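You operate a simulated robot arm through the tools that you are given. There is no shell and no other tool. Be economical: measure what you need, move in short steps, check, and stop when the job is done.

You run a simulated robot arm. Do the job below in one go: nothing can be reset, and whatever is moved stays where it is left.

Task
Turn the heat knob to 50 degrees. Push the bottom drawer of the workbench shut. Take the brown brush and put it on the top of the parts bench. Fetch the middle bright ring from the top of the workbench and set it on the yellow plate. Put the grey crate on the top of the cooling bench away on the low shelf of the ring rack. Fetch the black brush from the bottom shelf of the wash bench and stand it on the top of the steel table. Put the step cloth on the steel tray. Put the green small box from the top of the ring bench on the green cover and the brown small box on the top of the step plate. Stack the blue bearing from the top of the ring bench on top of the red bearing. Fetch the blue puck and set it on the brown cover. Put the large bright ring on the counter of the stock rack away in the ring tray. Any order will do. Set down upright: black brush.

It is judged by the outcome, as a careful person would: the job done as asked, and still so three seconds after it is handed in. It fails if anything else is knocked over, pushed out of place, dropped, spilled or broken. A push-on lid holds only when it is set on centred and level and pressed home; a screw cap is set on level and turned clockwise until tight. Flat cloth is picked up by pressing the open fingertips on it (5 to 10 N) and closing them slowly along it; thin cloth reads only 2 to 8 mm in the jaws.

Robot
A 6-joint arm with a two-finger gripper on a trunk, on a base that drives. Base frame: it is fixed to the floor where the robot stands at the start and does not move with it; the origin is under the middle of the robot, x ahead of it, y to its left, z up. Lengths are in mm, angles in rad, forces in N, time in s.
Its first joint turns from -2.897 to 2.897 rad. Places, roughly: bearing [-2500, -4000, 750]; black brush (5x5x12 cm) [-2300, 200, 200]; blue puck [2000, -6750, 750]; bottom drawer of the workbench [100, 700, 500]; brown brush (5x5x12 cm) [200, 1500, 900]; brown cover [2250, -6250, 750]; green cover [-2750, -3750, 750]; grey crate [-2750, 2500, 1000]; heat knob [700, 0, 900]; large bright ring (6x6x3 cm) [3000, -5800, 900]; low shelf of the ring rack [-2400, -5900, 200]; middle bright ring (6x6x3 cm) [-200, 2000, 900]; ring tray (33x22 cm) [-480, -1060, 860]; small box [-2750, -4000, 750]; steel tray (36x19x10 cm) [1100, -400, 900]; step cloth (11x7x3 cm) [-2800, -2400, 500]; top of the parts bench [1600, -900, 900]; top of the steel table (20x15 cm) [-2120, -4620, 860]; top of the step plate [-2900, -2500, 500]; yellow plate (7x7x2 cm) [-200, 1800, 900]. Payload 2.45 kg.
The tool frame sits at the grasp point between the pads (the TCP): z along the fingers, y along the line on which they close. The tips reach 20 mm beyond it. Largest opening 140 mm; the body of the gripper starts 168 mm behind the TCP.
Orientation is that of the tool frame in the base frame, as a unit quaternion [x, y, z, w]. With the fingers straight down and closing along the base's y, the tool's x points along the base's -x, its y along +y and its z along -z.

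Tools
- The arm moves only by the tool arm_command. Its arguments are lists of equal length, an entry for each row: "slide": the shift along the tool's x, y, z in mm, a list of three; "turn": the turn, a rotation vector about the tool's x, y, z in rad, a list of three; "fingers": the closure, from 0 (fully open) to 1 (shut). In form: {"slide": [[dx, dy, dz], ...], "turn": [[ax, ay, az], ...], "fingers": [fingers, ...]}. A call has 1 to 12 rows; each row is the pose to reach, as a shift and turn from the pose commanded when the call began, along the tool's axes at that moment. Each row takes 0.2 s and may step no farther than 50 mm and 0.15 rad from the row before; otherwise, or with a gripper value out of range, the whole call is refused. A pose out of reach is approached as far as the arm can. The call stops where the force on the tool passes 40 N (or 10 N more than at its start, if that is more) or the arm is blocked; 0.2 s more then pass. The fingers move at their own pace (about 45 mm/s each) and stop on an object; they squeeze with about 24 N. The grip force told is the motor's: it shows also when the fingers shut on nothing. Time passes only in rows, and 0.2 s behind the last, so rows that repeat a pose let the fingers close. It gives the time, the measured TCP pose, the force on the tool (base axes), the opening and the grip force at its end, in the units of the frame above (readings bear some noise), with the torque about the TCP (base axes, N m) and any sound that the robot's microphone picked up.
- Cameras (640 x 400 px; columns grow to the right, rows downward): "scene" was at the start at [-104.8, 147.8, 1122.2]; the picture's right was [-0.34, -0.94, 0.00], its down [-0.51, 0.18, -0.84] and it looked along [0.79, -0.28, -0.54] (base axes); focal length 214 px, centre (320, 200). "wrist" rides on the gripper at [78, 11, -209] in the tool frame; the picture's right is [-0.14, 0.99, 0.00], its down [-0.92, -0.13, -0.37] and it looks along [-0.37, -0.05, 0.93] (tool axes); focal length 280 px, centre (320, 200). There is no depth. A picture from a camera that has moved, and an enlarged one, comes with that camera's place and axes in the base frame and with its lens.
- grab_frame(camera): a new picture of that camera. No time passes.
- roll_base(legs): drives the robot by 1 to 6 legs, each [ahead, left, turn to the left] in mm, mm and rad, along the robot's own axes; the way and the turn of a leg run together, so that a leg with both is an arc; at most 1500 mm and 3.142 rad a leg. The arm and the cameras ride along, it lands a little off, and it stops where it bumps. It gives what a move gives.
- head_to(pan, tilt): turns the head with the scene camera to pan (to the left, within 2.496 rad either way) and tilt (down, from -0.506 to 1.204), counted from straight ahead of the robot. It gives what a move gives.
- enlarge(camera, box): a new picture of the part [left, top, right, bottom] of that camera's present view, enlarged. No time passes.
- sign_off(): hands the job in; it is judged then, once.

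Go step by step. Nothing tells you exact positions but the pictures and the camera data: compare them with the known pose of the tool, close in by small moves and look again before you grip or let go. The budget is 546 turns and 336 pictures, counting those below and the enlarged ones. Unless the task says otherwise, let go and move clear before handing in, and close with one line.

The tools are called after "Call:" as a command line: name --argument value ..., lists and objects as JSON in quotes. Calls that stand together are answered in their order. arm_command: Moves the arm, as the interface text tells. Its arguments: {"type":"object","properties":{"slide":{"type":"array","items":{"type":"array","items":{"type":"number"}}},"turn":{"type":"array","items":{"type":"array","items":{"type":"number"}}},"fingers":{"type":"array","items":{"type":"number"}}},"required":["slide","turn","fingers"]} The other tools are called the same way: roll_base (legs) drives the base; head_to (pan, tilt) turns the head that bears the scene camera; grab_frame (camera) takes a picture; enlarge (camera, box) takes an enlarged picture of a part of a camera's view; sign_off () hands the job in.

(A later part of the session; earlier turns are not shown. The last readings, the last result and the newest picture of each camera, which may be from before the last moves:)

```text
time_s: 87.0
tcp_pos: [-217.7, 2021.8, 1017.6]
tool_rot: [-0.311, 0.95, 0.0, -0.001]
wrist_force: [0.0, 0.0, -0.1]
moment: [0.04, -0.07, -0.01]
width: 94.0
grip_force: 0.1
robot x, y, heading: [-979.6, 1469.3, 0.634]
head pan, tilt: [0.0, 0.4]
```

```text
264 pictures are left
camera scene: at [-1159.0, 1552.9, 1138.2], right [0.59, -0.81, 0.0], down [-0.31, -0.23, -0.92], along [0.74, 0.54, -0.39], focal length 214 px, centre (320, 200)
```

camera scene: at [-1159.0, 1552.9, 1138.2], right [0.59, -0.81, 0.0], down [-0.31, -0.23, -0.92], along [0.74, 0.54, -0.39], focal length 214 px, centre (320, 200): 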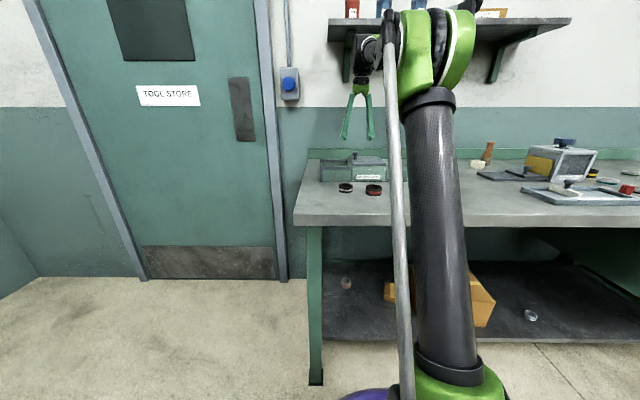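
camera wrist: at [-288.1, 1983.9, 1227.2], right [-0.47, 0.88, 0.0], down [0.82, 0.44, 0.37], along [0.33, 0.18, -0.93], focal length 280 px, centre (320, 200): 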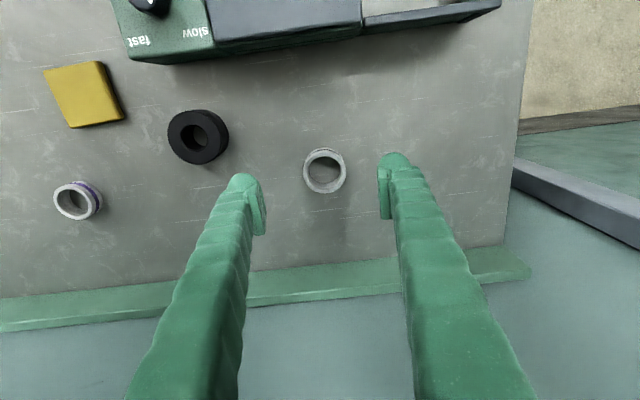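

Call:
arm_command --slide '[[-6, 3, 25], [-12, 6, 50], [-12, 6, 60]]' --turn '[[0, 0, 0], [0, 0, 0], [0, 0, 0]]' --fingers '[0.33, 0.33, 0.33]'

Call:
enlarge --camera "wrist" --box '[240, 110, 400, 210]'

```text
time_s: 87.8
tcp_pos: [-211.6, 2033.3, 957.3]
tool_rot: [-0.31, 0.951, 0.0, 0.0]
wrist_force: [-0.3, 1.0, -0.1]
moment: [0.0, 0.0, 0.01]
width: 93.7
grip_force: 0.1
robot x, y, heading: [-980.0, 1462.8, 0.628]
head pan, tilt: [0.0, 0.4]
```

```text
4.00 times, centred on (320, 160) of wrist
camera zoom: at [-282.4, 1995.8, 1166.0], right [-0.47, 0.88, 0.0], down [0.82, 0.44, 0.37], along [0.33, 0.18, -0.93], focal length 1122 px, centre (320, 360)
```

zoom: 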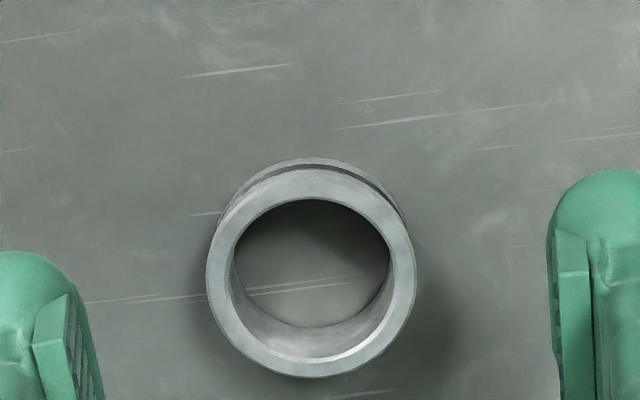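

Call:
arm_command --slide '[[-3, -2, 25], [-3, -2, 45], [-3, -2, 55], [-3, -2, 62]]' --turn '[[0, 0, 0], [0, 0, 0], [0, 0, 0], [0, 0, 0]]' --fingers '[0.33, 0.33, 0.33, 0.33]'

Call:
enlarge --camera "wrist" --box '[240, 130, 400, 230]'

```text
time_s: 88.8
tcp_pos: [-209.0, 2032.1, 896.0]
tool_rot: [-0.311, 0.95, 0.001, 0.001]
wrist_force: [13.1, 11.1, 35.7]
moment: [-0.12, -0.3, 0.11]
width: 94.1
grip_force: 0.0
robot x, y, heading: [-980.1, 1463.0, 0.629]
head pan, tilt: [0.0, 0.4]
```

```text
4.00 times, centred on (320, 180) of wrist
camera zoom: at [-279.6, 1994.0, 1105.5], right [-0.47, 0.88, 0.0], down [0.82, 0.44, 0.37], along [0.33, 0.18, -0.93], focal length 1122 px, centre (320, 280)
```

zoom: 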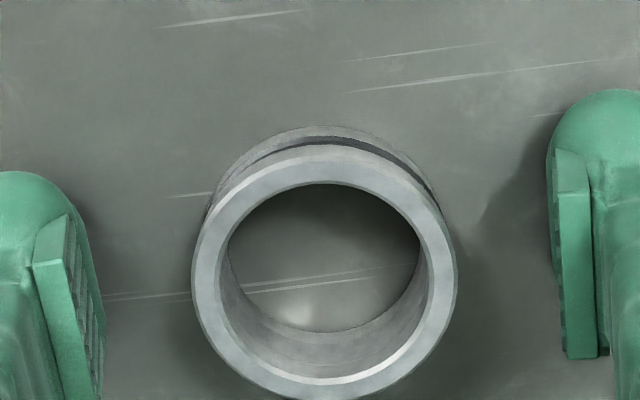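

Call:
arm_command --slide '[[0, 0, -3], [0, 0, -3], [0, 0, -3], [0, 0, -3], [0, 0, -3], [0, 0, -3]]' --turn '[[0, 0, 0], [0, 0, 0], [0, 0, 0], [0, 0, 0], [0, 0, 0], [0, 0, 0]]' --fingers '[0.4, 0.6, 0.7, 0.8, 0.8, 0.8]'

```text
time_s: 90.2
tcp_pos: [-210.3, 2031.3, 899.5]
tool_rot: [-0.311, 0.95, 0.001, 0.001]
wrist_force: [1.7, -3.3, 6.2]
moment: [-0.22, -0.15, -0.02]
width: 50.6
grip_force: 24.4
robot x, y, heading: [-978.2, 1462.7, 0.633]
head pan, tilt: [0.0, 0.4]
```

Ring gripped (50.6 mm). Lift and carry behind the device to above the yellow plate.

Call:
arm_command --slide '[[0, 0, -40], [0, 0, -88], [0, -45, -88], [0, -90, -88], [0, -135, -88], [0, -180, -88], [0, -225, -88], [0, -260, -88], [40, -260, -88], [80, -260, -88], [110, -260, -88]]' --turn '[[0, 0, 0], [0, 0, 0], [0, 0, 0], [0, 0, 0], [0, 0, 0], [0, 0, 0], [0, 0, 0], [0, 0, 0], [0, 0, 0], [0, 0, 0], [0, 0, 0]]' --fingers '[0.8, 0.8, 0.8, 0.8, 0.8, 0.8, 0.8, 0.8, 0.8, 0.8, 0.8]'

Call:
grab_frame --camera "wrist"

```text
time_s: 92.6
tcp_pos: [-143.2, 1755.3, 988.9]
tool_rot: [-0.311, 0.95, 0.0, 0.001]
wrist_force: [0.0, 0.5, 0.0]
moment: [-0.03, 0.06, -0.02]
width: 27.9
grip_force: 0.2
robot x, y, heading: [-981.7, 1470.2, 0.634]
head pan, tilt: [0.0, 0.4]
```

```text
261 pictures are left
camera wrist: at [-212.7, 1717.7, 1196.8], right [-0.47, 0.88, 0.0], down [0.82, 0.44, 0.37], along [0.32, 0.18, -0.93], focal length 280 px, centre (320, 200)
```

wrist: 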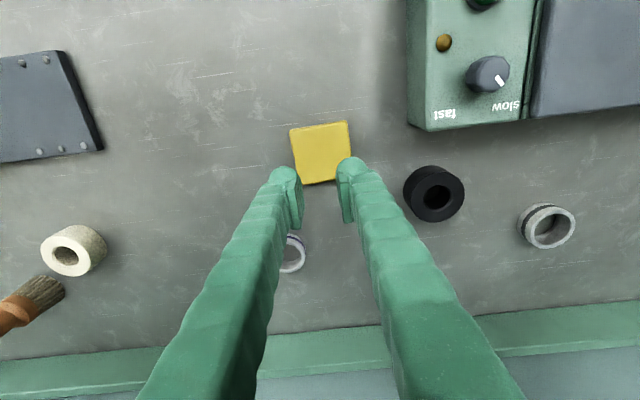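

The ring slipped out and is still standing in its place. I'll go back and re-grip it more carefully.

Call:
arm_command --slide '[[-40, 0, 0], [-80, 0, 0], [-110, 0, 0], [-110, 45, 0], [-110, 90, 0], [-110, 135, 0], [-110, 180, 0], [-110, 225, 0], [-110, 262, 0], [-110, 262, 30], [-110, 262, 45]]' --turn '[[0, 0, 0], [0, 0, 0], [0, 0, 0], [0, 0, 0], [0, 0, 0], [0, 0, 0], [0, 0, 0], [0, 0, 0], [0, 0, 0], [0, 0, 0], [0, 0, 0]]' --fingers '[0.33, 0.33, 0.33, 0.33, 0.33, 0.33, 0.33, 0.33, 0.33, 0.33, 0.33]'

Call:
enlarge --camera "wrist" --box '[220, 100, 420, 225]'

```text
time_s: 95.0
tcp_pos: [-211.5, 2035.0, 942.6]
tool_rot: [-0.311, 0.95, 0.001, 0.001]
wrist_force: [-0.2, -0.3, 0.1]
moment: [0.05, -0.02, 0.02]
width: 93.9
grip_force: 0.1
robot x, y, heading: [-980.5, 1465.8, 0.634]
head pan, tilt: [0.0, 0.4]
```

```text
3.20 times, centred on (320, 162) of wrist
camera zoom: at [-282.0, 1997.7, 1151.8], right [-0.47, 0.88, 0.0], down [0.82, 0.44, 0.37], along [0.33, 0.18, -0.93], focal length 897 px, centre (320, 320)
```

zoom: 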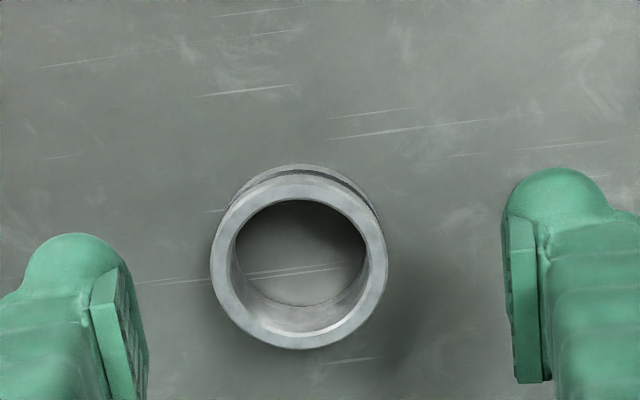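

Call:
arm_command --slide '[[-1, -6, 25], [-1, -6, 43], [-1, -6, 43], [-1, -6, 43], [-1, -6, 43], [-1, -6, 43], [-1, -6, 43], [-1, -6, 43]]' --turn '[[0, 0, 0], [0, 0, 0], [0, 0, 0], [0, 0, 0], [0, 0, 0], [0, 0, 0], [0, 0, 0], [0, 0, 0]]' --fingers '[0.33, 0.5, 0.7, 1, 1, 1, 1, 1]'

Call:
arm_command --slide '[[0, 0, -5], [0, 0, -10], [0, 0, -20], [0, 0, -30], [0, 0, -40]]' --turn '[[0, 0, 0], [0, 0, 0], [0, 0, 0], [0, 0, 0], [0, 0, 0]]' --fingers '[1, 1, 1, 1, 1]'

```text
time_s: 96.8
tcp_pos: [-205.3, 2029.7, 901.1]
tool_rot: [-0.31, 0.951, 0.0, 0.001]
wrist_force: [-0.2, -0.4, 1.1]
moment: [-0.03, 0.02, -0.03]
width: 50.9
grip_force: 23.8
robot x, y, heading: [-977.9, 1467.4, 0.633]
head pan, tilt: [0.0, 0.4]
```

```text
time_s: 98.0
tcp_pos: [-205.9, 2031.2, 938.9]
tool_rot: [-0.312, 0.95, 0.0, 0.001]
wrist_force: [0.3, -0.5, -1.3]
moment: [-0.01, 0.0, 0.01]
width: 51.0
grip_force: 23.9
robot x, y, heading: [-979.9, 1468.0, 0.625]
head pan, tilt: [0.0, 0.4]
```

Held this time. Carry to the plate at a moderate pace.

Call:
arm_command --slide '[[0, 0, -25], [0, -15, -45], [0, -50, -45], [0, -90, -45], [0, -130, -45], [0, -170, -45], [0, -210, -45], [0, -253, -45], [40, -253, -45], [80, -253, -45], [110, -253, -45], [126, -253, -45]]' --turn '[[0, 0, 0], [0, 0, 0], [0, 0, 0], [0, 0, 0], [0, 0, 0], [0, 0, 0], [0, 0, 0], [0, 0, 0], [0, 0, 0], [0, 0, 0], [0, 0, 0], [0, 0, 0]]' --fingers '[1, 1, 1, 1, 1, 1, 1, 1, 1, 1, 1, 1]'

Call:
grab_frame --camera "wrist"

```text
time_s: 100.6
tcp_pos: [-158.7, 1752.5, 983.4]
tool_rot: [-0.31, 0.951, 0.0, 0.001]
wrist_force: [0.8, -0.5, -2.0]
moment: [-0.06, 0.04, -0.01]
width: 51.0
grip_force: 24.2
robot x, y, heading: [-977.8, 1469.9, 0.625]
head pan, tilt: [0.0, 0.4]
```

```text
259 pictures are left
camera wrist: at [-229.9, 1714.7, 1192.3], right [-0.47, 0.88, 0.0], down [0.82, 0.44, 0.37], along [0.32, 0.18, -0.93], focal length 280 px, centre (320, 200)
```

wrist: 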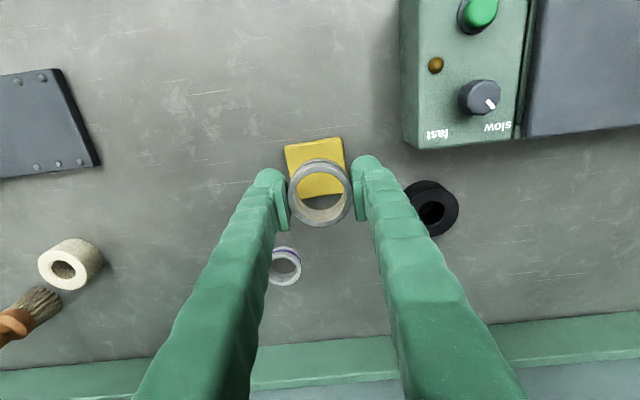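

Call:
arm_command --slide '[[0, 0, 30], [0, 0, 55], [0, 0, 60], [0, 0, 64], [0, 0, 68], [0, 0, 72]]' --turn '[[0, 0, 0], [0, 0, 0], [0, 0, 0], [0, 0, 0], [0, 0, 0], [0, 0, 0]]' --fingers '[1, 1, 1, 1, 1, 1]'

Call:
grab_frame --camera "wrist"

```text
time_s: 102.0
tcp_pos: [-159.7, 1753.4, 911.4]
tool_rot: [-0.31, 0.951, -0.001, 0.001]
wrist_force: [6.0, 2.1, 18.2]
moment: [0.04, -0.05, 0.02]
width: 50.7
grip_force: 23.8
robot x, y, heading: [-977.1, 1466.9, 0.633]
head pan, tilt: [0.0, 0.4]
```

```text
258 pictures are left
camera wrist: at [-229.5, 1715.0, 1121.1], right [-0.47, 0.88, 0.0], down [0.82, 0.44, 0.37], along [0.33, 0.18, -0.93], focal length 280 px, centre (320, 200)
```

wrist: 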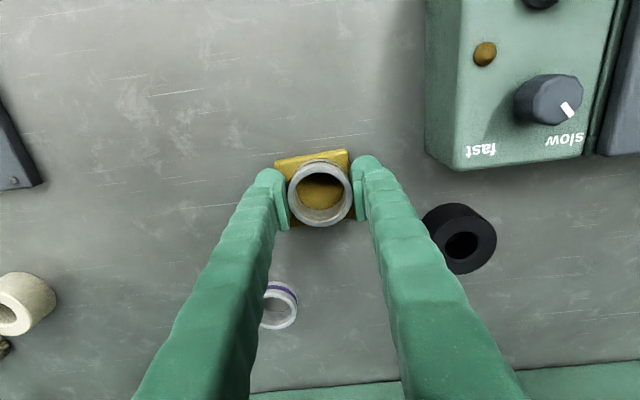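

Ring rests on the plate. Release and rise.

Call:
arm_command --slide '[[0, 0, -1], [0, 0, -1], [0, 0, -1], [0, 0, -1], [0, 0, -40], [0, 0, -75]]' --turn '[[0, 0, 0], [0, 0, 0], [0, 0, 0], [0, 0, 0], [0, 0, 0], [0, 0, 0]]' --fingers '[0.5, 0.4, 0.4, 0.4, 0.4, 0.4]'

Call:
grab_frame --camera "wrist"

```text
time_s: 103.4
tcp_pos: [-157.3, 1755.0, 985.3]
tool_rot: [-0.311, 0.95, 0.0, 0.001]
wrist_force: [0.2, 0.6, 0.6]
moment: [0.01, 0.02, 0.0]
width: 83.9
grip_force: 0.0
robot x, y, heading: [-977.1, 1467.5, 0.631]
head pan, tilt: [0.0, 0.4]
```

```text
257 pictures are left
camera wrist: at [-227.5, 1717.5, 1195.5], right [-0.47, 0.88, 0.0], down [0.82, 0.44, 0.37], along [0.33, 0.18, -0.93], focal length 280 px, centre (320, 200)
```

wrist: 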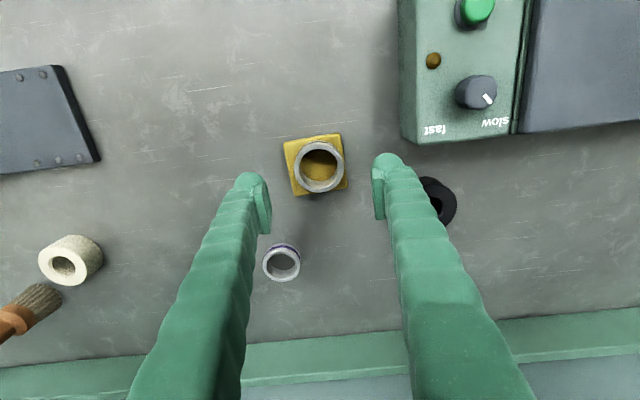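

Ring is centred on the plate. Next the brown brush: retract, raise, and drive right along the bench.

Call:
arm_command --slide '[[45, 0, 0], [90, 0, 0], [135, 0, 0], [180, 0, -20], [210, 0, -55], [215, 0, -100], [215, 0, -145], [215, 0, -165]]' --turn '[[0, 0, 0], [0, 0, 0], [0, 0, 0], [0, 0, 0], [0, 0, 0], [0, 0, 0], [0, 0, 0], [0, 0, 0]]' --fingers '[0.4, 0.4, 0.4, 0.4, 0.4, 0.4, 0.4, 0.4]'

Call:
roll_base --legs '[[0, -650, 0]]'

Call:
grab_frame --camera "wrist"

Call:
grab_frame --camera "scene"

```text
time_s: 105.2
tcp_pos: [-331.8, 1629.5, 1151.4]
tool_rot: [-0.311, 0.95, -0.001, 0.001]
wrist_force: [-0.1, 0.0, 0.0]
moment: [0.03, 0.03, 0.0]
width: 83.9
grip_force: 0.0
robot x, y, heading: [-978.3, 1466.4, 0.628]
head pan, tilt: [0.0, 0.4]
```

```text
time_s: 108.8
tcp_pos: [51.2, 1106.4, 1151.2]
tool_rot: [-0.311, 0.95, 0.0, 0.0]
wrist_force: [-0.6, -0.5, -0.4]
moment: [0.04, 0.01, -0.01]
width: 84.1
grip_force: 0.0
robot x, y, heading: [-599.1, 942.9, 0.635]
head pan, tilt: [0.0, 0.4]
```

```text
256 pictures are left
camera wrist: at [-19.9, 1068.6, 1359.8], right [-0.47, 0.88, 0.0], down [0.82, 0.44, 0.37], along [0.33, 0.18, -0.93], focal length 280 px, centre (320, 200)
```

wrist: 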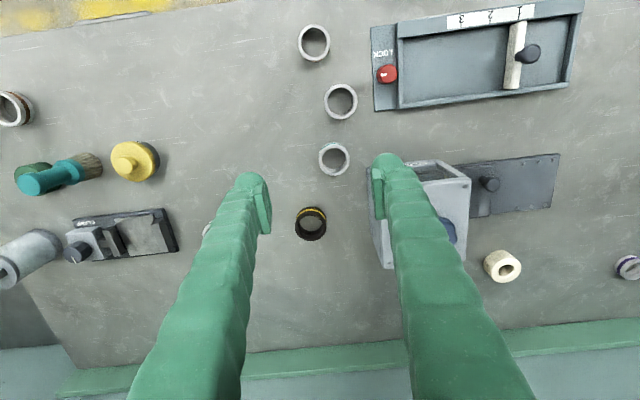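

```text
255 pictures are left
camera scene: at [-776.4, 1029.5, 1138.2], right [0.59, -0.81, 0.0], down [-0.31, -0.23, -0.92], along [0.74, 0.54, -0.39], focal length 214 px, centre (320, 200)
```

scene: 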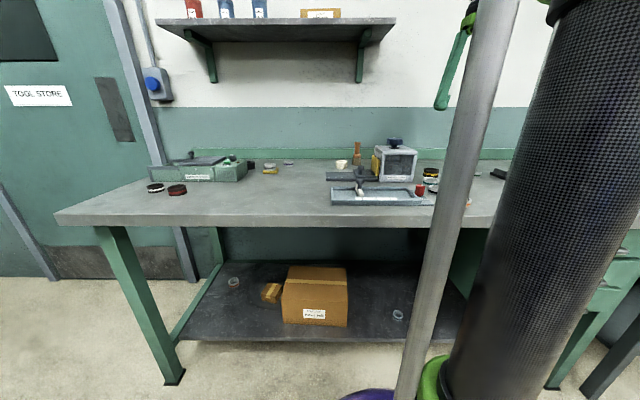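

Call:
roll_base --legs '[[50, 0, 0]]'

Call:
arm_command --slide '[[0, 48, 0], [0, 96, 0], [0, 144, 0], [0, 192, 0], [0, 240, 0], [0, 288, 0], [0, 320, 0]]' --turn '[[0, 0, 0], [0, 0, 0], [0, 0, 0], [0, 0, 0], [0, 0, 0], [0, 0, 0], [0, 0, 0]]' --fingers '[0.28, 0.28, 0.28, 0.28, 0.28, 0.28, 0.28]'

Call:
grab_frame --camera "wrist"

```text
time_s: 109.7
tcp_pos: [88.3, 1135.5, 1150.5]
tool_rot: [-0.31, 0.951, -0.001, 0.001]
wrist_force: [-0.5, -0.5, -0.3]
moment: [0.01, -0.02, 0.01]
width: 83.9
grip_force: 0.1
robot x, y, heading: [-559.6, 970.3, 0.633]
head pan, tilt: [0.0, 0.4]
```

```text
time_s: 111.3
tcp_pos: [-96.7, 1389.1, 1152.0]
tool_rot: [-0.311, 0.95, -0.001, 0.001]
wrist_force: [-0.2, -0.7, -0.3]
moment: [0.0, -0.01, 0.0]
width: 100.9
grip_force: 0.0
robot x, y, heading: [-559.3, 972.7, 0.634]
head pan, tilt: [0.0, 0.4]
```

```text
254 pictures are left
camera wrist: at [-167.5, 1351.9, 1360.8], right [-0.47, 0.88, 0.0], down [0.82, 0.44, 0.37], along [0.33, 0.18, -0.93], focal length 280 px, centre (320, 200)
```

wrist: 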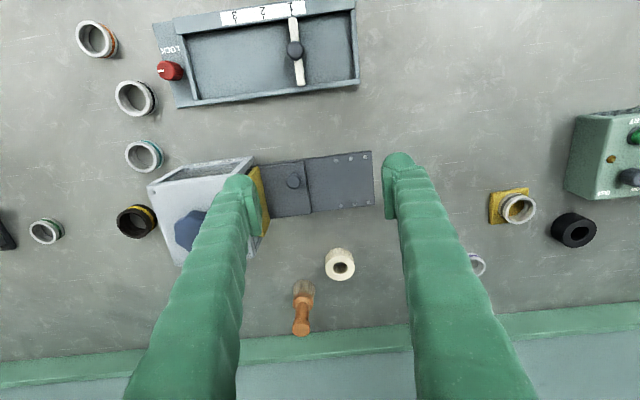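

Call:
arm_command --slide '[[0, -5, 47], [0, -10, 94], [0, -15, 141], [0, -18, 187], [-45, -18, 187], [-90, -18, 187], [-135, -18, 187], [-180, -18, 187], [-217, -18, 187]]' --turn '[[0, 0, 0], [0, 0, 0], [0, 0, 0], [0, 0, 0], [0, 0, 0], [0, 0, 0], [0, 0, 0], [0, 0, 0], [0, 0, 0]]' --fingers '[0.28, 0.28, 0.28, 0.28, 0.28, 0.28, 0.28, 0.28, 0.28]'

Call:
grab_frame --camera "wrist"

Call:
grab_frame --camera "scene"

```text
time_s: 113.3
tcp_pos: [85.3, 1507.2, 963.0]
tool_rot: [-0.311, 0.951, 0.0, 0.001]
wrist_force: [-0.2, 0.2, 0.1]
moment: [0.02, -0.06, -0.01]
width: 100.6
grip_force: 0.1
robot x, y, heading: [-559.6, 970.7, 0.631]
head pan, tilt: [0.0, 0.4]
```

```text
253 pictures are left
camera wrist: at [15.0, 1470.3, 1172.4], right [-0.47, 0.88, 0.0], down [0.82, 0.44, 0.37], along [0.33, 0.18, -0.93], focal length 280 px, centre (320, 200)
```

wrist: 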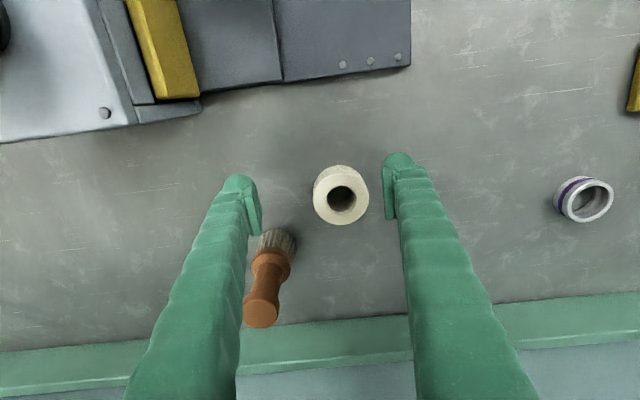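

```text
252 pictures are left
camera scene: at [-737.7, 1057.9, 1138.2], right [0.59, -0.81, 0.0], down [-0.31, -0.23, -0.92], along [0.74, 0.54, -0.39], focal length 214 px, centre (320, 200)
```

scene: 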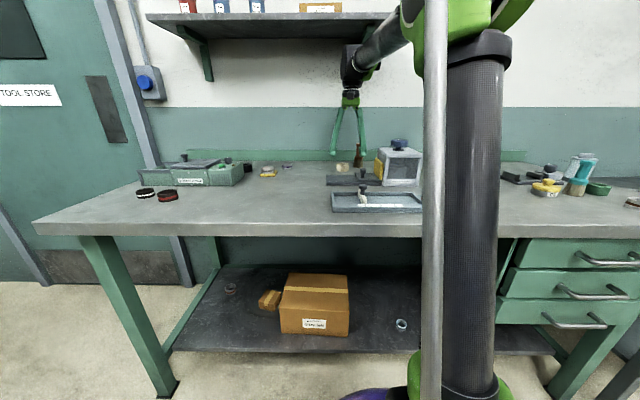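

Call:
arm_command --slide '[[0, -30, 0], [0, -60, 0], [-40, -60, 0], [-86, -60, 0]]' --turn '[[0, 0, 0], [0, 0, 0], [0, 0, 0], [0, 0, 0]]' --fingers '[0.28, 0.28, 0.28, 0.28]'

Call:
grab_frame --camera "wrist"

```text
time_s: 114.3
tcp_pos: [190.9, 1508.6, 964.8]
tool_rot: [-0.311, 0.95, 0.0, 0.001]
wrist_force: [-0.7, 1.4, 0.5]
moment: [0.08, -0.07, 0.0]
width: 100.9
grip_force: 0.1
robot x, y, heading: [-556.6, 974.0, 0.631]
head pan, tilt: [0.0, 0.4]
```

```text
251 pictures are left
camera wrist: at [121.2, 1471.5, 1173.4], right [-0.47, 0.88, 0.0], down [0.82, 0.44, 0.37], along [0.33, 0.18, -0.93], focal length 280 px, centre (320, 200)
```

wrist: 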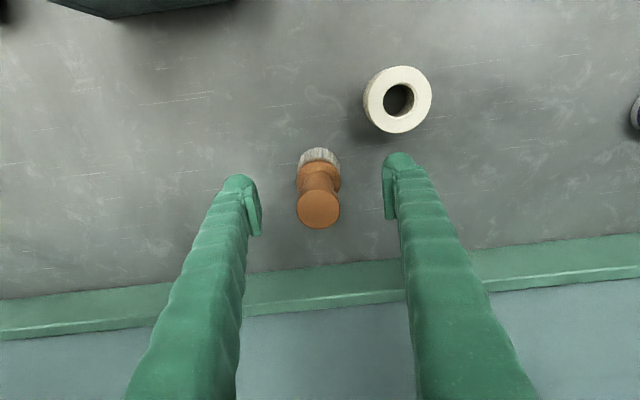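

Call:
arm_command --slide '[[3, 0, 0], [3, 0, 0], [3, 0, 0], [3, 0, 0], [3, 0, 0], [3, 0, 0]]' --turn '[[0, 0, 0], [0, 0, 0], [0, 0, 0], [0, 0, 0], [0, 0, 0], [0, 0, 0]]' --fingers '[0.5, 0.7, 0.9, 1, 1, 1]'

Call:
arm_command --slide '[[0, 0, -6], [0, 0, -14], [0, 0, -24], [0, 0, -34]]' --turn '[[0, 0, 0], [0, 0, 0], [0, 0, 0], [0, 0, 0]]' --fingers '[1, 1, 1, 1]'

Call:
grab_frame --camera "wrist"

```text
time_s: 115.7
tcp_pos: [189.5, 1507.0, 963.9]
tool_rot: [-0.312, 0.95, -0.001, 0.0]
wrist_force: [0.5, -0.8, 0.0]
moment: [-0.02, -0.01, 0.0]
width: 26.1
grip_force: 23.7
robot x, y, heading: [-555.6, 970.3, 0.633]
head pan, tilt: [0.0, 0.4]
```

```text
time_s: 116.7
tcp_pos: [189.3, 1506.9, 998.3]
tool_rot: [-0.311, 0.95, 0.0, 0.001]
wrist_force: [0.5, -0.7, -0.1]
moment: [0.0, 0.03, 0.05]
width: 26.3
grip_force: 24.0
robot x, y, heading: [-554.9, 968.6, 0.631]
head pan, tilt: [0.0, 0.4]
```

```text
250 pictures are left
camera wrist: at [118.7, 1469.4, 1207.0], right [-0.47, 0.88, 0.0], down [0.82, 0.44, 0.37], along [0.33, 0.18, -0.93], focal length 280 px, centre (320, 200)
```

wrist: 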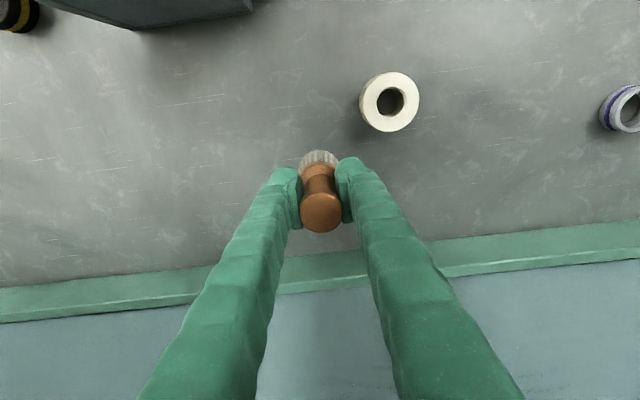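

Brush held. Back it out the way I came, then raise.

Call:
arm_command --slide '[[35, 0, 0], [70, 4, 0], [100, 16, 0], [125, 30, 0], [165, 32, 0], [210, 32, 0], [255, 32, 0], [295, 32, -20], [300, 32, -65], [300, 32, -110], [300, 32, -155]]' --turn '[[0, 0, 0], [0, 0, 0], [0, 0, 0], [0, 0, 0], [0, 0, 0], [0, 0, 0], [0, 0, 0], [0, 0, 0], [0, 0, 0], [0, 0, 0], [0, 0, 0]]' --fingers '[1, 1, 1, 1, 1, 1, 1, 1, 1, 1, 1]'

Call:
grab_frame --camera "wrist"

```text
time_s: 119.1
tcp_pos: [-74.9, 1356.2, 1152.3]
tool_rot: [-0.312, 0.95, 0.0, 0.001]
wrist_force: [0.1, -0.2, -0.7]
moment: [-0.03, -0.01, 0.02]
width: 23.3
grip_force: 23.8
robot x, y, heading: [-557.7, 970.2, 0.633]
head pan, tilt: [0.0, 0.4]
```

```text
249 pictures are left
camera wrist: at [-145.9, 1318.1, 1361.6], right [-0.48, 0.88, 0.0], down [0.82, 0.44, 0.37], along [0.33, 0.18, -0.93], focal length 280 px, centre (320, 200)
```

wrist: 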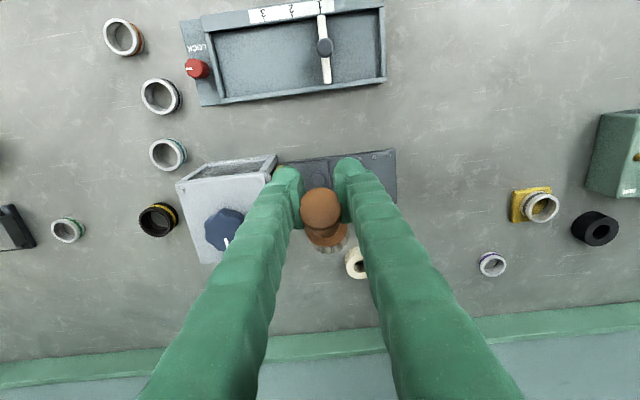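

The brush has swung in the grip (bottom outward) but is held. I'll drive along the aisle to the parts bench.

Call:
roll_base --legs '[[-200, 0, 0], [0, -1300, 0]]'

Call:
head_to --pan -0.75 --tilt 0.4

Call:
grab_frame --camera "scene"

Call:
grab_frame --camera "wrist"

```text
time_s: 126.9
tcp_pos: [525.8, 145.4, 1151.7]
tool_rot: [-0.293, 0.956, 0.001, 0.001]
wrist_force: [-0.3, -0.3, -0.5]
moment: [-0.03, 0.04, -0.01]
width: 23.2
grip_force: 24.0
robot x, y, heading: [32.7, -218.5, 0.592]
head pan, tilt: [0.0, 0.4]
```

```text
time_s: 128.0
tcp_pos: [525.9, 145.2, 1152.6]
tool_rot: [-0.292, 0.956, 0.0, 0.0]
wrist_force: [0.8, -0.3, -0.4]
moment: [-0.04, 0.0, -0.02]
width: 23.1
grip_force: 23.8
robot x, y, heading: [27.0, -222.3, 0.593]
head pan, tilt: [-0.75, 0.4]
```

```text
248 pictures are left
camera scene: at [-132.7, -193.4, 1138.2], right [-0.16, -0.99, 0.0], down [-0.38, 0.06, -0.92], along [0.91, -0.14, -0.39], focal length 214 px, centre (320, 200)
```

scene: 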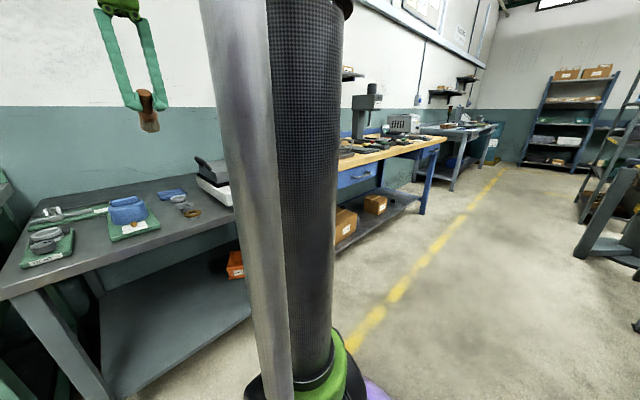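

```text
247 pictures are left
camera wrist: at [454.2, 109.7, 1361.1], right [-0.44, 0.9, 0.0], down [0.83, 0.41, 0.37], along [0.33, 0.16, -0.93], focal length 280 px, centre (320, 200)
```

wrist: 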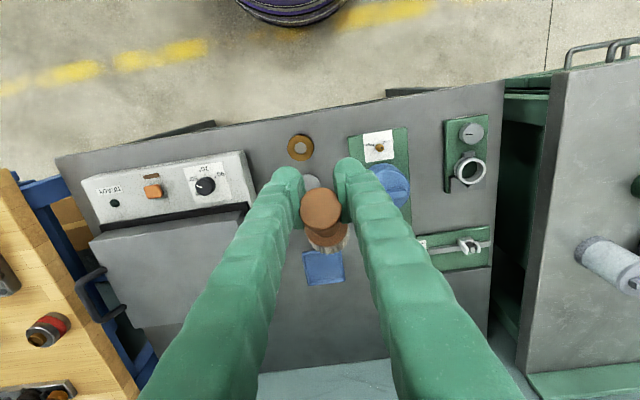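

Call:
roll_base --legs '[[0, -850, 0.04]]'

Call:
head_to --pan 0.35 --tilt 0.45

Call:
grab_frame --camera "scene"

Call:
grab_frame --camera "wrist"

```text
time_s: 132.4
tcp_pos: [991.8, -517.9, 1152.1]
tool_rot: [-0.313, 0.95, 0.0, 0.0]
wrist_force: [0.1, 0.1, -0.5]
moment: [-0.01, 0.02, 0.02]
width: 23.0
grip_force: 23.7
robot x, y, heading: [508.8, -901.7, 0.635]
head pan, tilt: [-0.75, 0.4]
```

```text
time_s: 133.8
tcp_pos: [992.0, -517.9, 1152.7]
tool_rot: [-0.314, 0.95, 0.001, 0.001]
wrist_force: [0.7, -0.4, -0.9]
moment: [-0.04, 0.01, 0.0]
width: 23.3
grip_force: 23.8
robot x, y, heading: [513.7, -905.2, 0.639]
head pan, tilt: [0.351, 0.45]
```

```text
246 pictures are left
camera scene: at [306.4, -796.4, 1133.5], right [0.83, -0.55, 0.0], down [-0.24, -0.36, -0.9], along [0.5, 0.75, -0.44], focal length 214 px, centre (320, 200)
```

scene: 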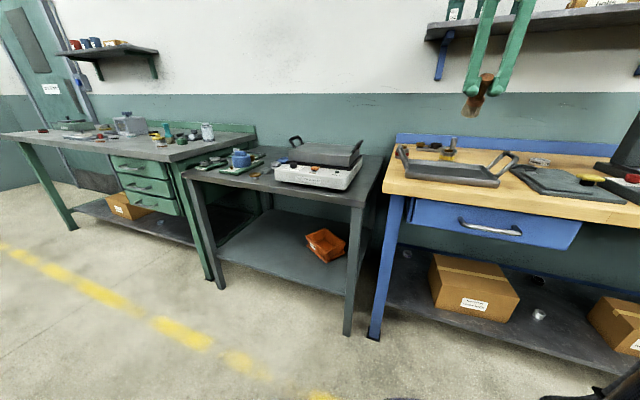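

```text
245 pictures are left
camera wrist: at [920.9, -555.4, 1361.1], right [-0.48, 0.88, 0.0], down [0.82, 0.44, 0.37], along [0.32, 0.18, -0.93], focal length 280 px, centre (320, 200)
```

wrist: 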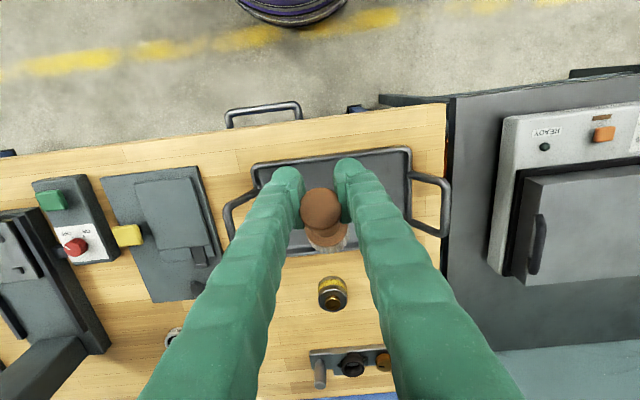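

Call:
enlarge --camera "scene" --box '[380, 110, 620, 260]'

```text
2.67 times, centred on (500, 185) of scene
camera zoom: at [306.4, -796.4, 1133.5], right [0.83, -0.55, 0.0], down [-0.24, -0.36, -0.9], along [0.5, 0.75, -0.44], focal length 572 px, centre (-160, 240)
```

zoom: 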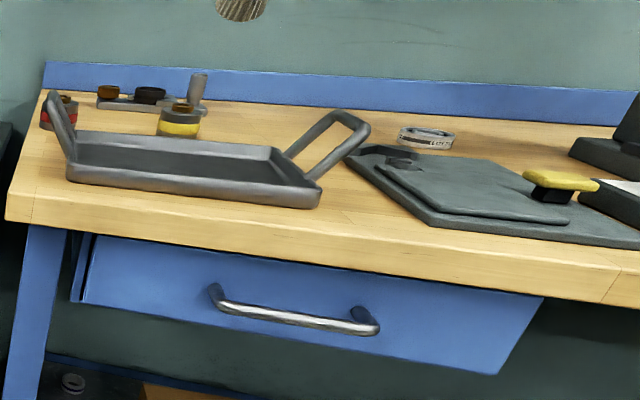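

Call:
roll_base --legs '[[0, -170, 0]]'

Call:
head_to --pan 0.35 --tilt 0.2

Call:
grab_frame --camera "scene"

Call:
grab_frame --camera "wrist"

```text
time_s: 135.2
tcp_pos: [1090.0, -652.0, 1151.9]
tool_rot: [-0.315, 0.949, 0.0, 0.001]
wrist_force: [0.5, 0.1, -0.2]
moment: [-0.02, 0.02, 0.0]
width: 23.1
grip_force: 24.0
robot x, y, heading: [610.5, -1043.6, 0.642]
head pan, tilt: [0.351, 0.45]
```

```text
time_s: 136.0
tcp_pos: [1090.7, -651.6, 1152.2]
tool_rot: [-0.315, 0.949, 0.0, 0.001]
wrist_force: [0.6, -0.3, 0.4]
moment: [-0.05, 0.01, 0.02]
width: 23.3
grip_force: 24.6
robot x, y, heading: [613.1, -1037.1, 0.639]
head pan, tilt: [0.351, 0.201]
```

```text
243 pictures are left
camera scene: at [407.6, -932.3, 1156.7], right [0.84, -0.55, 0.0], down [-0.11, -0.17, -0.98], along [0.54, 0.82, -0.2], focal length 214 px, centre (320, 200)
```

scene: 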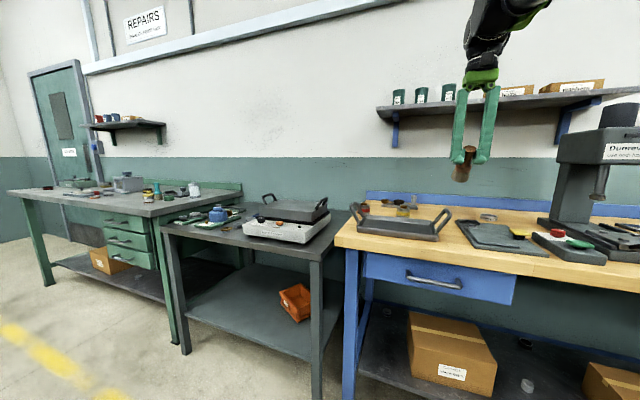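

```text
242 pictures are left
camera wrist: at [1020.6, -690.3, 1361.1], right [-0.48, 0.88, 0.0], down [0.81, 0.45, 0.37], along [0.32, 0.18, -0.93], focal length 280 px, centre (320, 200)
```

wrist: 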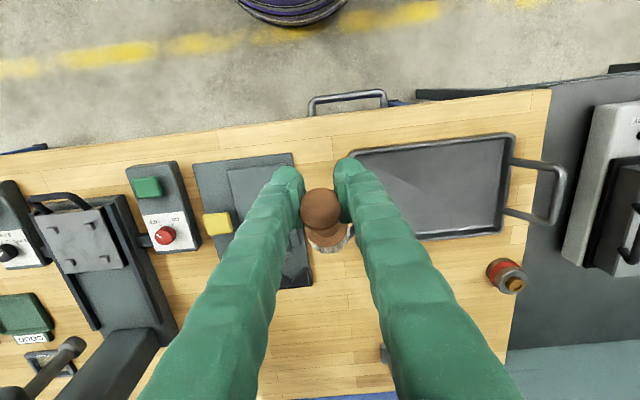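

Call:
arm_command --slide '[[-40, 4, 0], [-80, 8, 0], [-120, 12, 0], [-160, 16, 0], [-200, 20, 0], [-231, 20, 25], [-231, 20, 65], [-231, 20, 105], [-231, 20, 145], [-231, 20, 185]]' --turn '[[0, 0, 0], [0, 0, 0], [0, 0, 0], [0, 0, 0], [0, 0, 0], [0, 0, 0], [0, 0, 0], [0, 0, 0], [0, 0, 0], [0, 0, 0]]' --fingers '[1, 1, 1, 1, 1, 1, 1, 1, 1, 1]'

Call:
grab_frame --camera "wrist"

Call:
enlarge --camera "scene" --box '[330, 100, 570, 250]'

```text
time_s: 138.2
tcp_pos: [1264.0, -499.5, 968.0]
tool_rot: [-0.315, 0.949, 0.0, 0.001]
wrist_force: [0.7, 0.5, -0.7]
moment: [-0.01, 0.0, -0.03]
width: 23.3
grip_force: 23.8
robot x, y, heading: [610.9, -1044.2, 0.64]
head pan, tilt: [0.351, 0.201]
```

```text
241 pictures are left
camera wrist: at [1194.1, -538.2, 1177.3], right [-0.48, 0.88, 0.0], down [0.81, 0.45, 0.37], along [0.32, 0.18, -0.93], focal length 280 px, centre (320, 200)
```

wrist: 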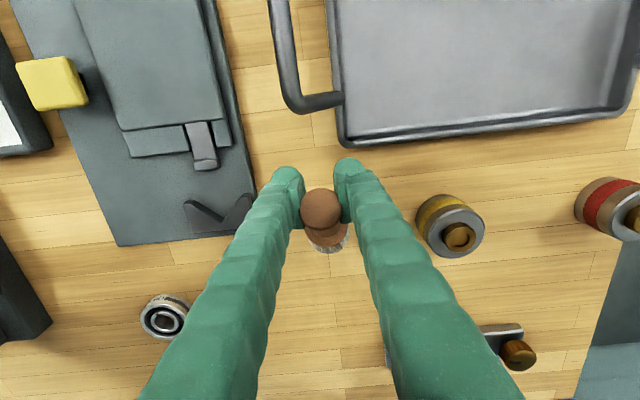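

```text
2.67 times, centred on (450, 175) of scene
camera zoom: at [407.7, -932.3, 1156.7], right [0.84, -0.55, 0.0], down [-0.11, -0.17, -0.98], along [0.54, 0.82, -0.2], focal length 572 px, centre (-27, 267)
```

zoom: 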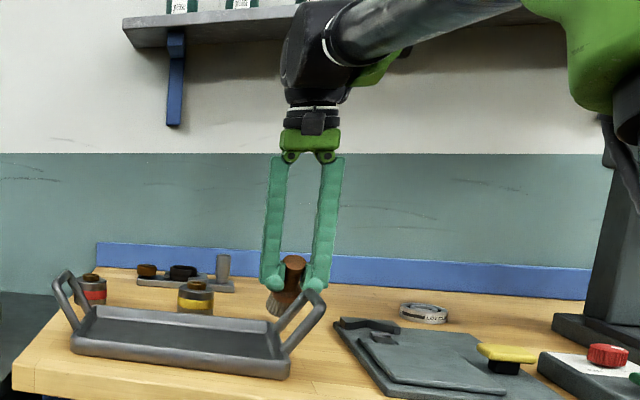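

Call:
arm_command --slide '[[0, 0, 15], [0, 0, 25], [0, 0, 32], [0, 0, 38], [0, 0, 44], [0, 0, 50]]' --turn '[[0, 0, 0], [0, 0, 0], [0, 0, 0], [0, 0, 0], [0, 0, 0], [0, 0, 0]]' --fingers '[1, 1, 1, 1, 1, 1]'

Call:
grab_frame --camera "wrist"

Call:
enlarge --camera "scene" --box '[400, 160, 480, 220]'

```text
time_s: 139.6
tcp_pos: [1264.1, -496.7, 919.1]
tool_rot: [-0.314, 0.949, 0.0, 0.0]
wrist_force: [-4.6, -3.1, 16.9]
moment: [0.57, -0.82, -0.05]
width: 23.3
grip_force: 24.3
robot x, y, heading: [611.0, -1039.0, 0.647]
head pan, tilt: [0.351, 0.201]
```

```text
239 pictures are left
camera wrist: at [1194.1, -535.9, 1128.0], right [-0.48, 0.88, 0.0], down [0.81, 0.45, 0.37], along [0.32, 0.18, -0.93], focal length 280 px, centre (320, 200)
```

wrist: 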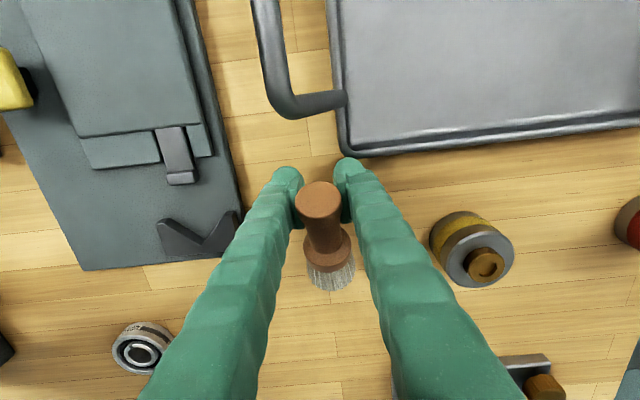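

```text
6.67 times, centred on (440, 190) of scene
camera zoom: at [407.0, -932.8, 1156.7], right [0.84, -0.55, 0.0], down [-0.11, -0.17, -0.98], along [0.54, 0.82, -0.2], focal length 1430 px, centre (-480, 267)
```

zoom: 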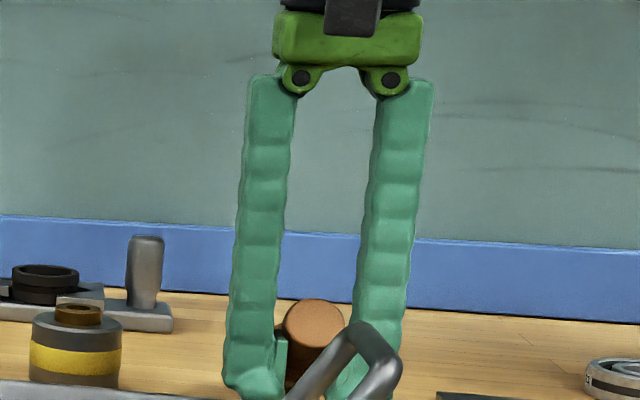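

The brush is nearly horizontal now; I'll lay it flat (only the black one must stand). Lower until the tips almost touch.

Call:
arm_command --slide '[[-1, 0, 5], [-2, 0, 10], [-2, 0, 14], [-3, 0, 18]]' --turn '[[0, 0, 0], [0, 0, 0], [0, 0, 0], [0, 0, 0]]' --fingers '[1, 1, 1, 1]'

Call:
grab_frame --camera "wrist"

```text
time_s: 140.6
tcp_pos: [1265.4, -495.9, 900.4]
tool_rot: [-0.315, 0.949, 0.0, 0.001]
wrist_force: [-2.0, -1.9, 18.6]
moment: [0.33, -0.53, 0.02]
width: 22.8
grip_force: 24.0
robot x, y, heading: [612.8, -1039.9, 0.639]
head pan, tilt: [0.351, 0.201]
```

```text
237 pictures are left
camera wrist: at [1195.8, -534.3, 1109.0], right [-0.48, 0.88, 0.0], down [0.81, 0.45, 0.37], along [0.32, 0.18, -0.93], focal length 280 px, centre (320, 200)
```

wrist: 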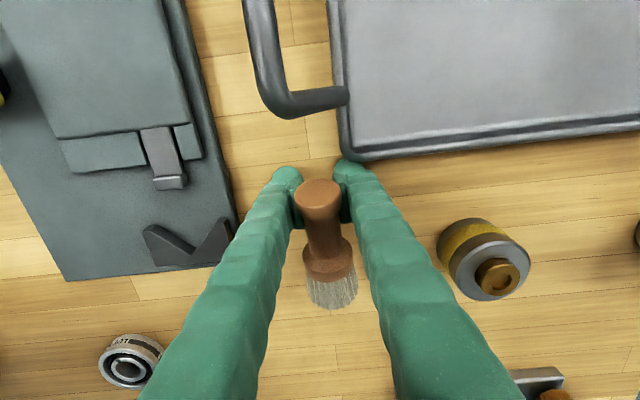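

Call:
arm_command --slide '[[0, 0, 2], [0, 0, 4], [0, 0, 4], [0, 0, 4], [0, 0, 4], [0, 0, 4], [0, 0, 4]]' --turn '[[0, 0, 0], [0, 0, 0], [0, 0, 0], [0, 0, 0], [0, 0, 0], [0, 0, 0], [0, 0, 0]]' --fingers '[1, 1, 0.8, 0.76, 0.72, 0.68, 0.68]'

Call:
grab_frame --camera "wrist"

```text
time_s: 141.1
tcp_pos: [1265.8, -495.5, 900.0]
tool_rot: [-0.315, 0.949, 0.0, 0.002]
wrist_force: [-3.8, -2.5, 18.5]
moment: [0.07, -0.13, 0.1]
width: 22.9
grip_force: 23.7
robot x, y, heading: [609.6, -1039.3, 0.641]
head pan, tilt: [0.351, 0.201]
stopped in row 2: the force on the tool passed its limit at 45 N (the readings are from after the stop); the commanded pose is now the measured one
```

```text
236 pictures are left
camera wrist: at [1195.6, -534.4, 1108.8], right [-0.48, 0.88, 0.0], down [0.81, 0.45, 0.37], along [0.33, 0.18, -0.93], focal length 280 px, centre (320, 200)
```

wrist: 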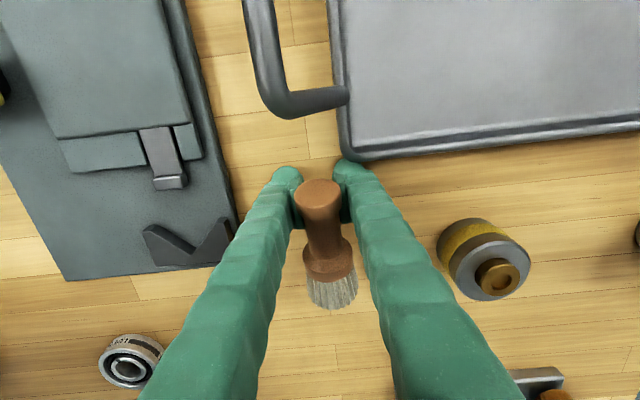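

Call:
arm_command --slide '[[0, 0, -1], [0, 0, -1], [0, 0, -1], [0, 0, -1], [0, 0, -1], [0, 0, -1]]' --turn '[[0, 0, 0], [0, 0, 0], [0, 0, 0], [0, 0, 0], [0, 0, 0], [0, 0, 0]]' --fingers '[0.8, 0.76, 0.72, 0.66, 0.62, 0.62]'

Call:
arm_command --slide '[[0, 0, -30], [0, 0, -70], [0, 0, -110], [40, 0, -150], [80, 0, -190], [120, 0, -230], [160, 0, -250]]' --turn '[[0, 0, 0], [0, 0, 0], [0, 0, 0], [0, 0, 0], [0, 0, 0], [0, 0, 0], [0, 0, 0]]' --fingers '[0.62, 0.62, 0.62, 0.62, 0.62, 0.62, 0.62]'

Call:
grab_frame --camera "wrist"

```text
time_s: 142.5
tcp_pos: [1266.9, -494.8, 900.4]
tool_rot: [-0.314, 0.949, 0.001, 0.001]
wrist_force: [-0.1, 0.3, 0.0]
moment: [0.0, 0.0, -0.03]
width: 52.9
grip_force: 0.0
robot x, y, heading: [612.1, -1041.0, 0.635]
head pan, tilt: [0.351, 0.201]
```

```text
refused: row 4 steps farther than a row can; nothing moved
```

```text
235 pictures are left
camera wrist: at [1196.7, -533.2, 1109.0], right [-0.48, 0.88, 0.0], down [0.81, 0.45, 0.37], along [0.32, 0.18, -0.93], focal length 280 px, centre (320, 200)
```

wrist: 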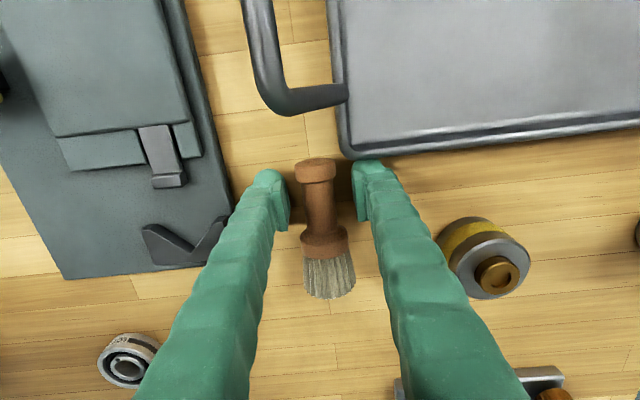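

Brown brush lies on the parts bench. Rise, tuck the arm, and look down the aisle toward the stock rack.

Call:
arm_command --slide '[[0, 0, -40], [0, 0, -80], [0, 0, -120], [30, 0, -155], [60, 0, -190], [90, 0, -225], [130, 0, -250], [175, 0, -265], [220, 0, -275], [265, 0, -280]]' --turn '[[0, 0, 0], [0, 0, 0], [0, 0, 0], [0, 0, 0], [0, 0, 0], [0, 0, 0], [0, 0, 0], [0, 0, 0], [0, 0, 0], [0, 0, 0]]' --fingers '[0.62, 0.62, 0.62, 0.62, 0.62, 0.62, 0.62, 0.62, 0.62, 0.62]'

Call:
head_to --pan -1.5 --tilt 0.25

Call:
grab_frame --camera "scene"

```text
time_s: 144.7
tcp_pos: [1053.6, -654.1, 1181.1]
tool_rot: [-0.315, 0.949, 0.0, 0.001]
wrist_force: [0.0, -0.6, 0.4]
moment: [-0.04, 0.07, -0.02]
width: 53.1
grip_force: 0.0
robot x, y, heading: [617.2, -1036.3, 0.636]
head pan, tilt: [0.351, 0.201]
```

```text
time_s: 146.5
tcp_pos: [1052.8, -654.3, 1180.2]
tool_rot: [-0.316, 0.949, 0.001, 0.002]
wrist_force: [-0.4, -1.2, 0.3]
moment: [0.0, 0.0, 0.03]
width: 53.6
grip_force: 0.1
robot x, y, heading: [612.2, -1040.0, 0.64]
head pan, tilt: [-1.499, 0.25]
```

```text
234 pictures are left
camera scene: at [417.4, -1080.9, 1152.2], right [-0.76, -0.65, 0.0], down [-0.16, 0.19, -0.97], along [0.63, -0.73, -0.25], focal length 214 px, centre (320, 200)
```

scene: 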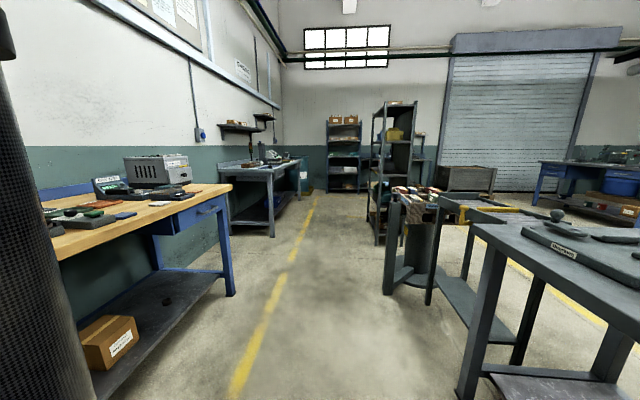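

Call:
roll_base --legs '[[0, 0, -1.57], [1500, 0, 0]]'

Call:
head_to --pan 0.3 --tilt 0.3

Call:
grab_frame --camera "scene"

Call:
head_to --pan -0.6 --tilt 0.3

Call:
grab_frame --camera "scene"

```text
time_s: 157.6
tcp_pos: [1824.2, -2677.1, 1182.1]
tool_rot: [0.46, 0.888, -0.001, 0.003]
wrist_force: [-1.4, -0.1, 0.8]
moment: [0.0, 0.01, 0.02]
width: 53.0
grip_force: 0.0
robot x, y, heading: [1449.1, -2225.0, -0.955]
head pan, tilt: [-1.499, 0.25]
```

```text
time_s: 159.4
tcp_pos: [1825.1, -2675.5, 1181.3]
tool_rot: [0.46, 0.888, -0.001, 0.002]
wrist_force: [-0.8, -0.6, 0.0]
moment: [0.03, -0.01, 0.02]
width: 52.9
grip_force: 0.0
robot x, y, heading: [1450.7, -2227.2, -0.96]
head pan, tilt: [0.3, 0.3]
```

```text
233 pictures are left
camera scene: at [1559.3, -2023.8, 1147.4], right [-0.61, -0.79, 0.0], down [-0.23, 0.18, -0.96], along [0.76, -0.58, -0.3], focal length 214 px, centre (320, 200)
```

scene: 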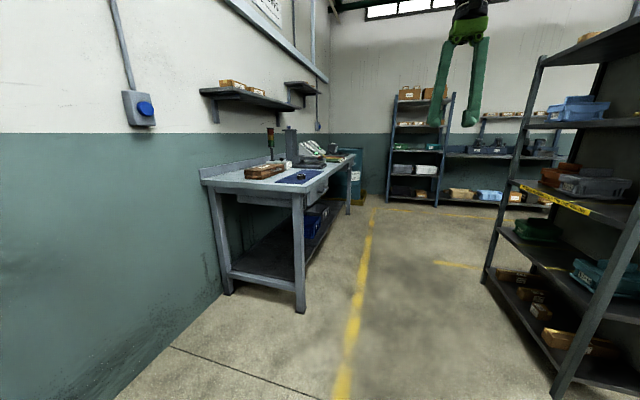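

```text
time_s: 160.6
tcp_pos: [1825.9, -2675.4, 1181.2]
tool_rot: [0.46, 0.888, -0.001, 0.001]
wrist_force: [0.2, -0.6, 0.8]
moment: [0.0, 0.03, 0.0]
width: 53.1
grip_force: 0.0
robot x, y, heading: [1447.7, -2226.6, -0.96]
head pan, tilt: [-0.6, 0.3]
```

```text
232 pictures are left
camera scene: at [1486.7, -2060.0, 1147.5], right [-1.0, -0.01, 0.0], down [0.0, 0.3, -0.96], along [0.01, -0.96, -0.3], focal length 214 px, centre (320, 200)
```

scene: 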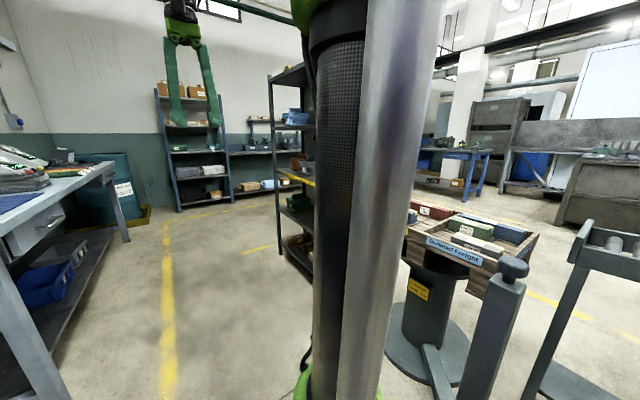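

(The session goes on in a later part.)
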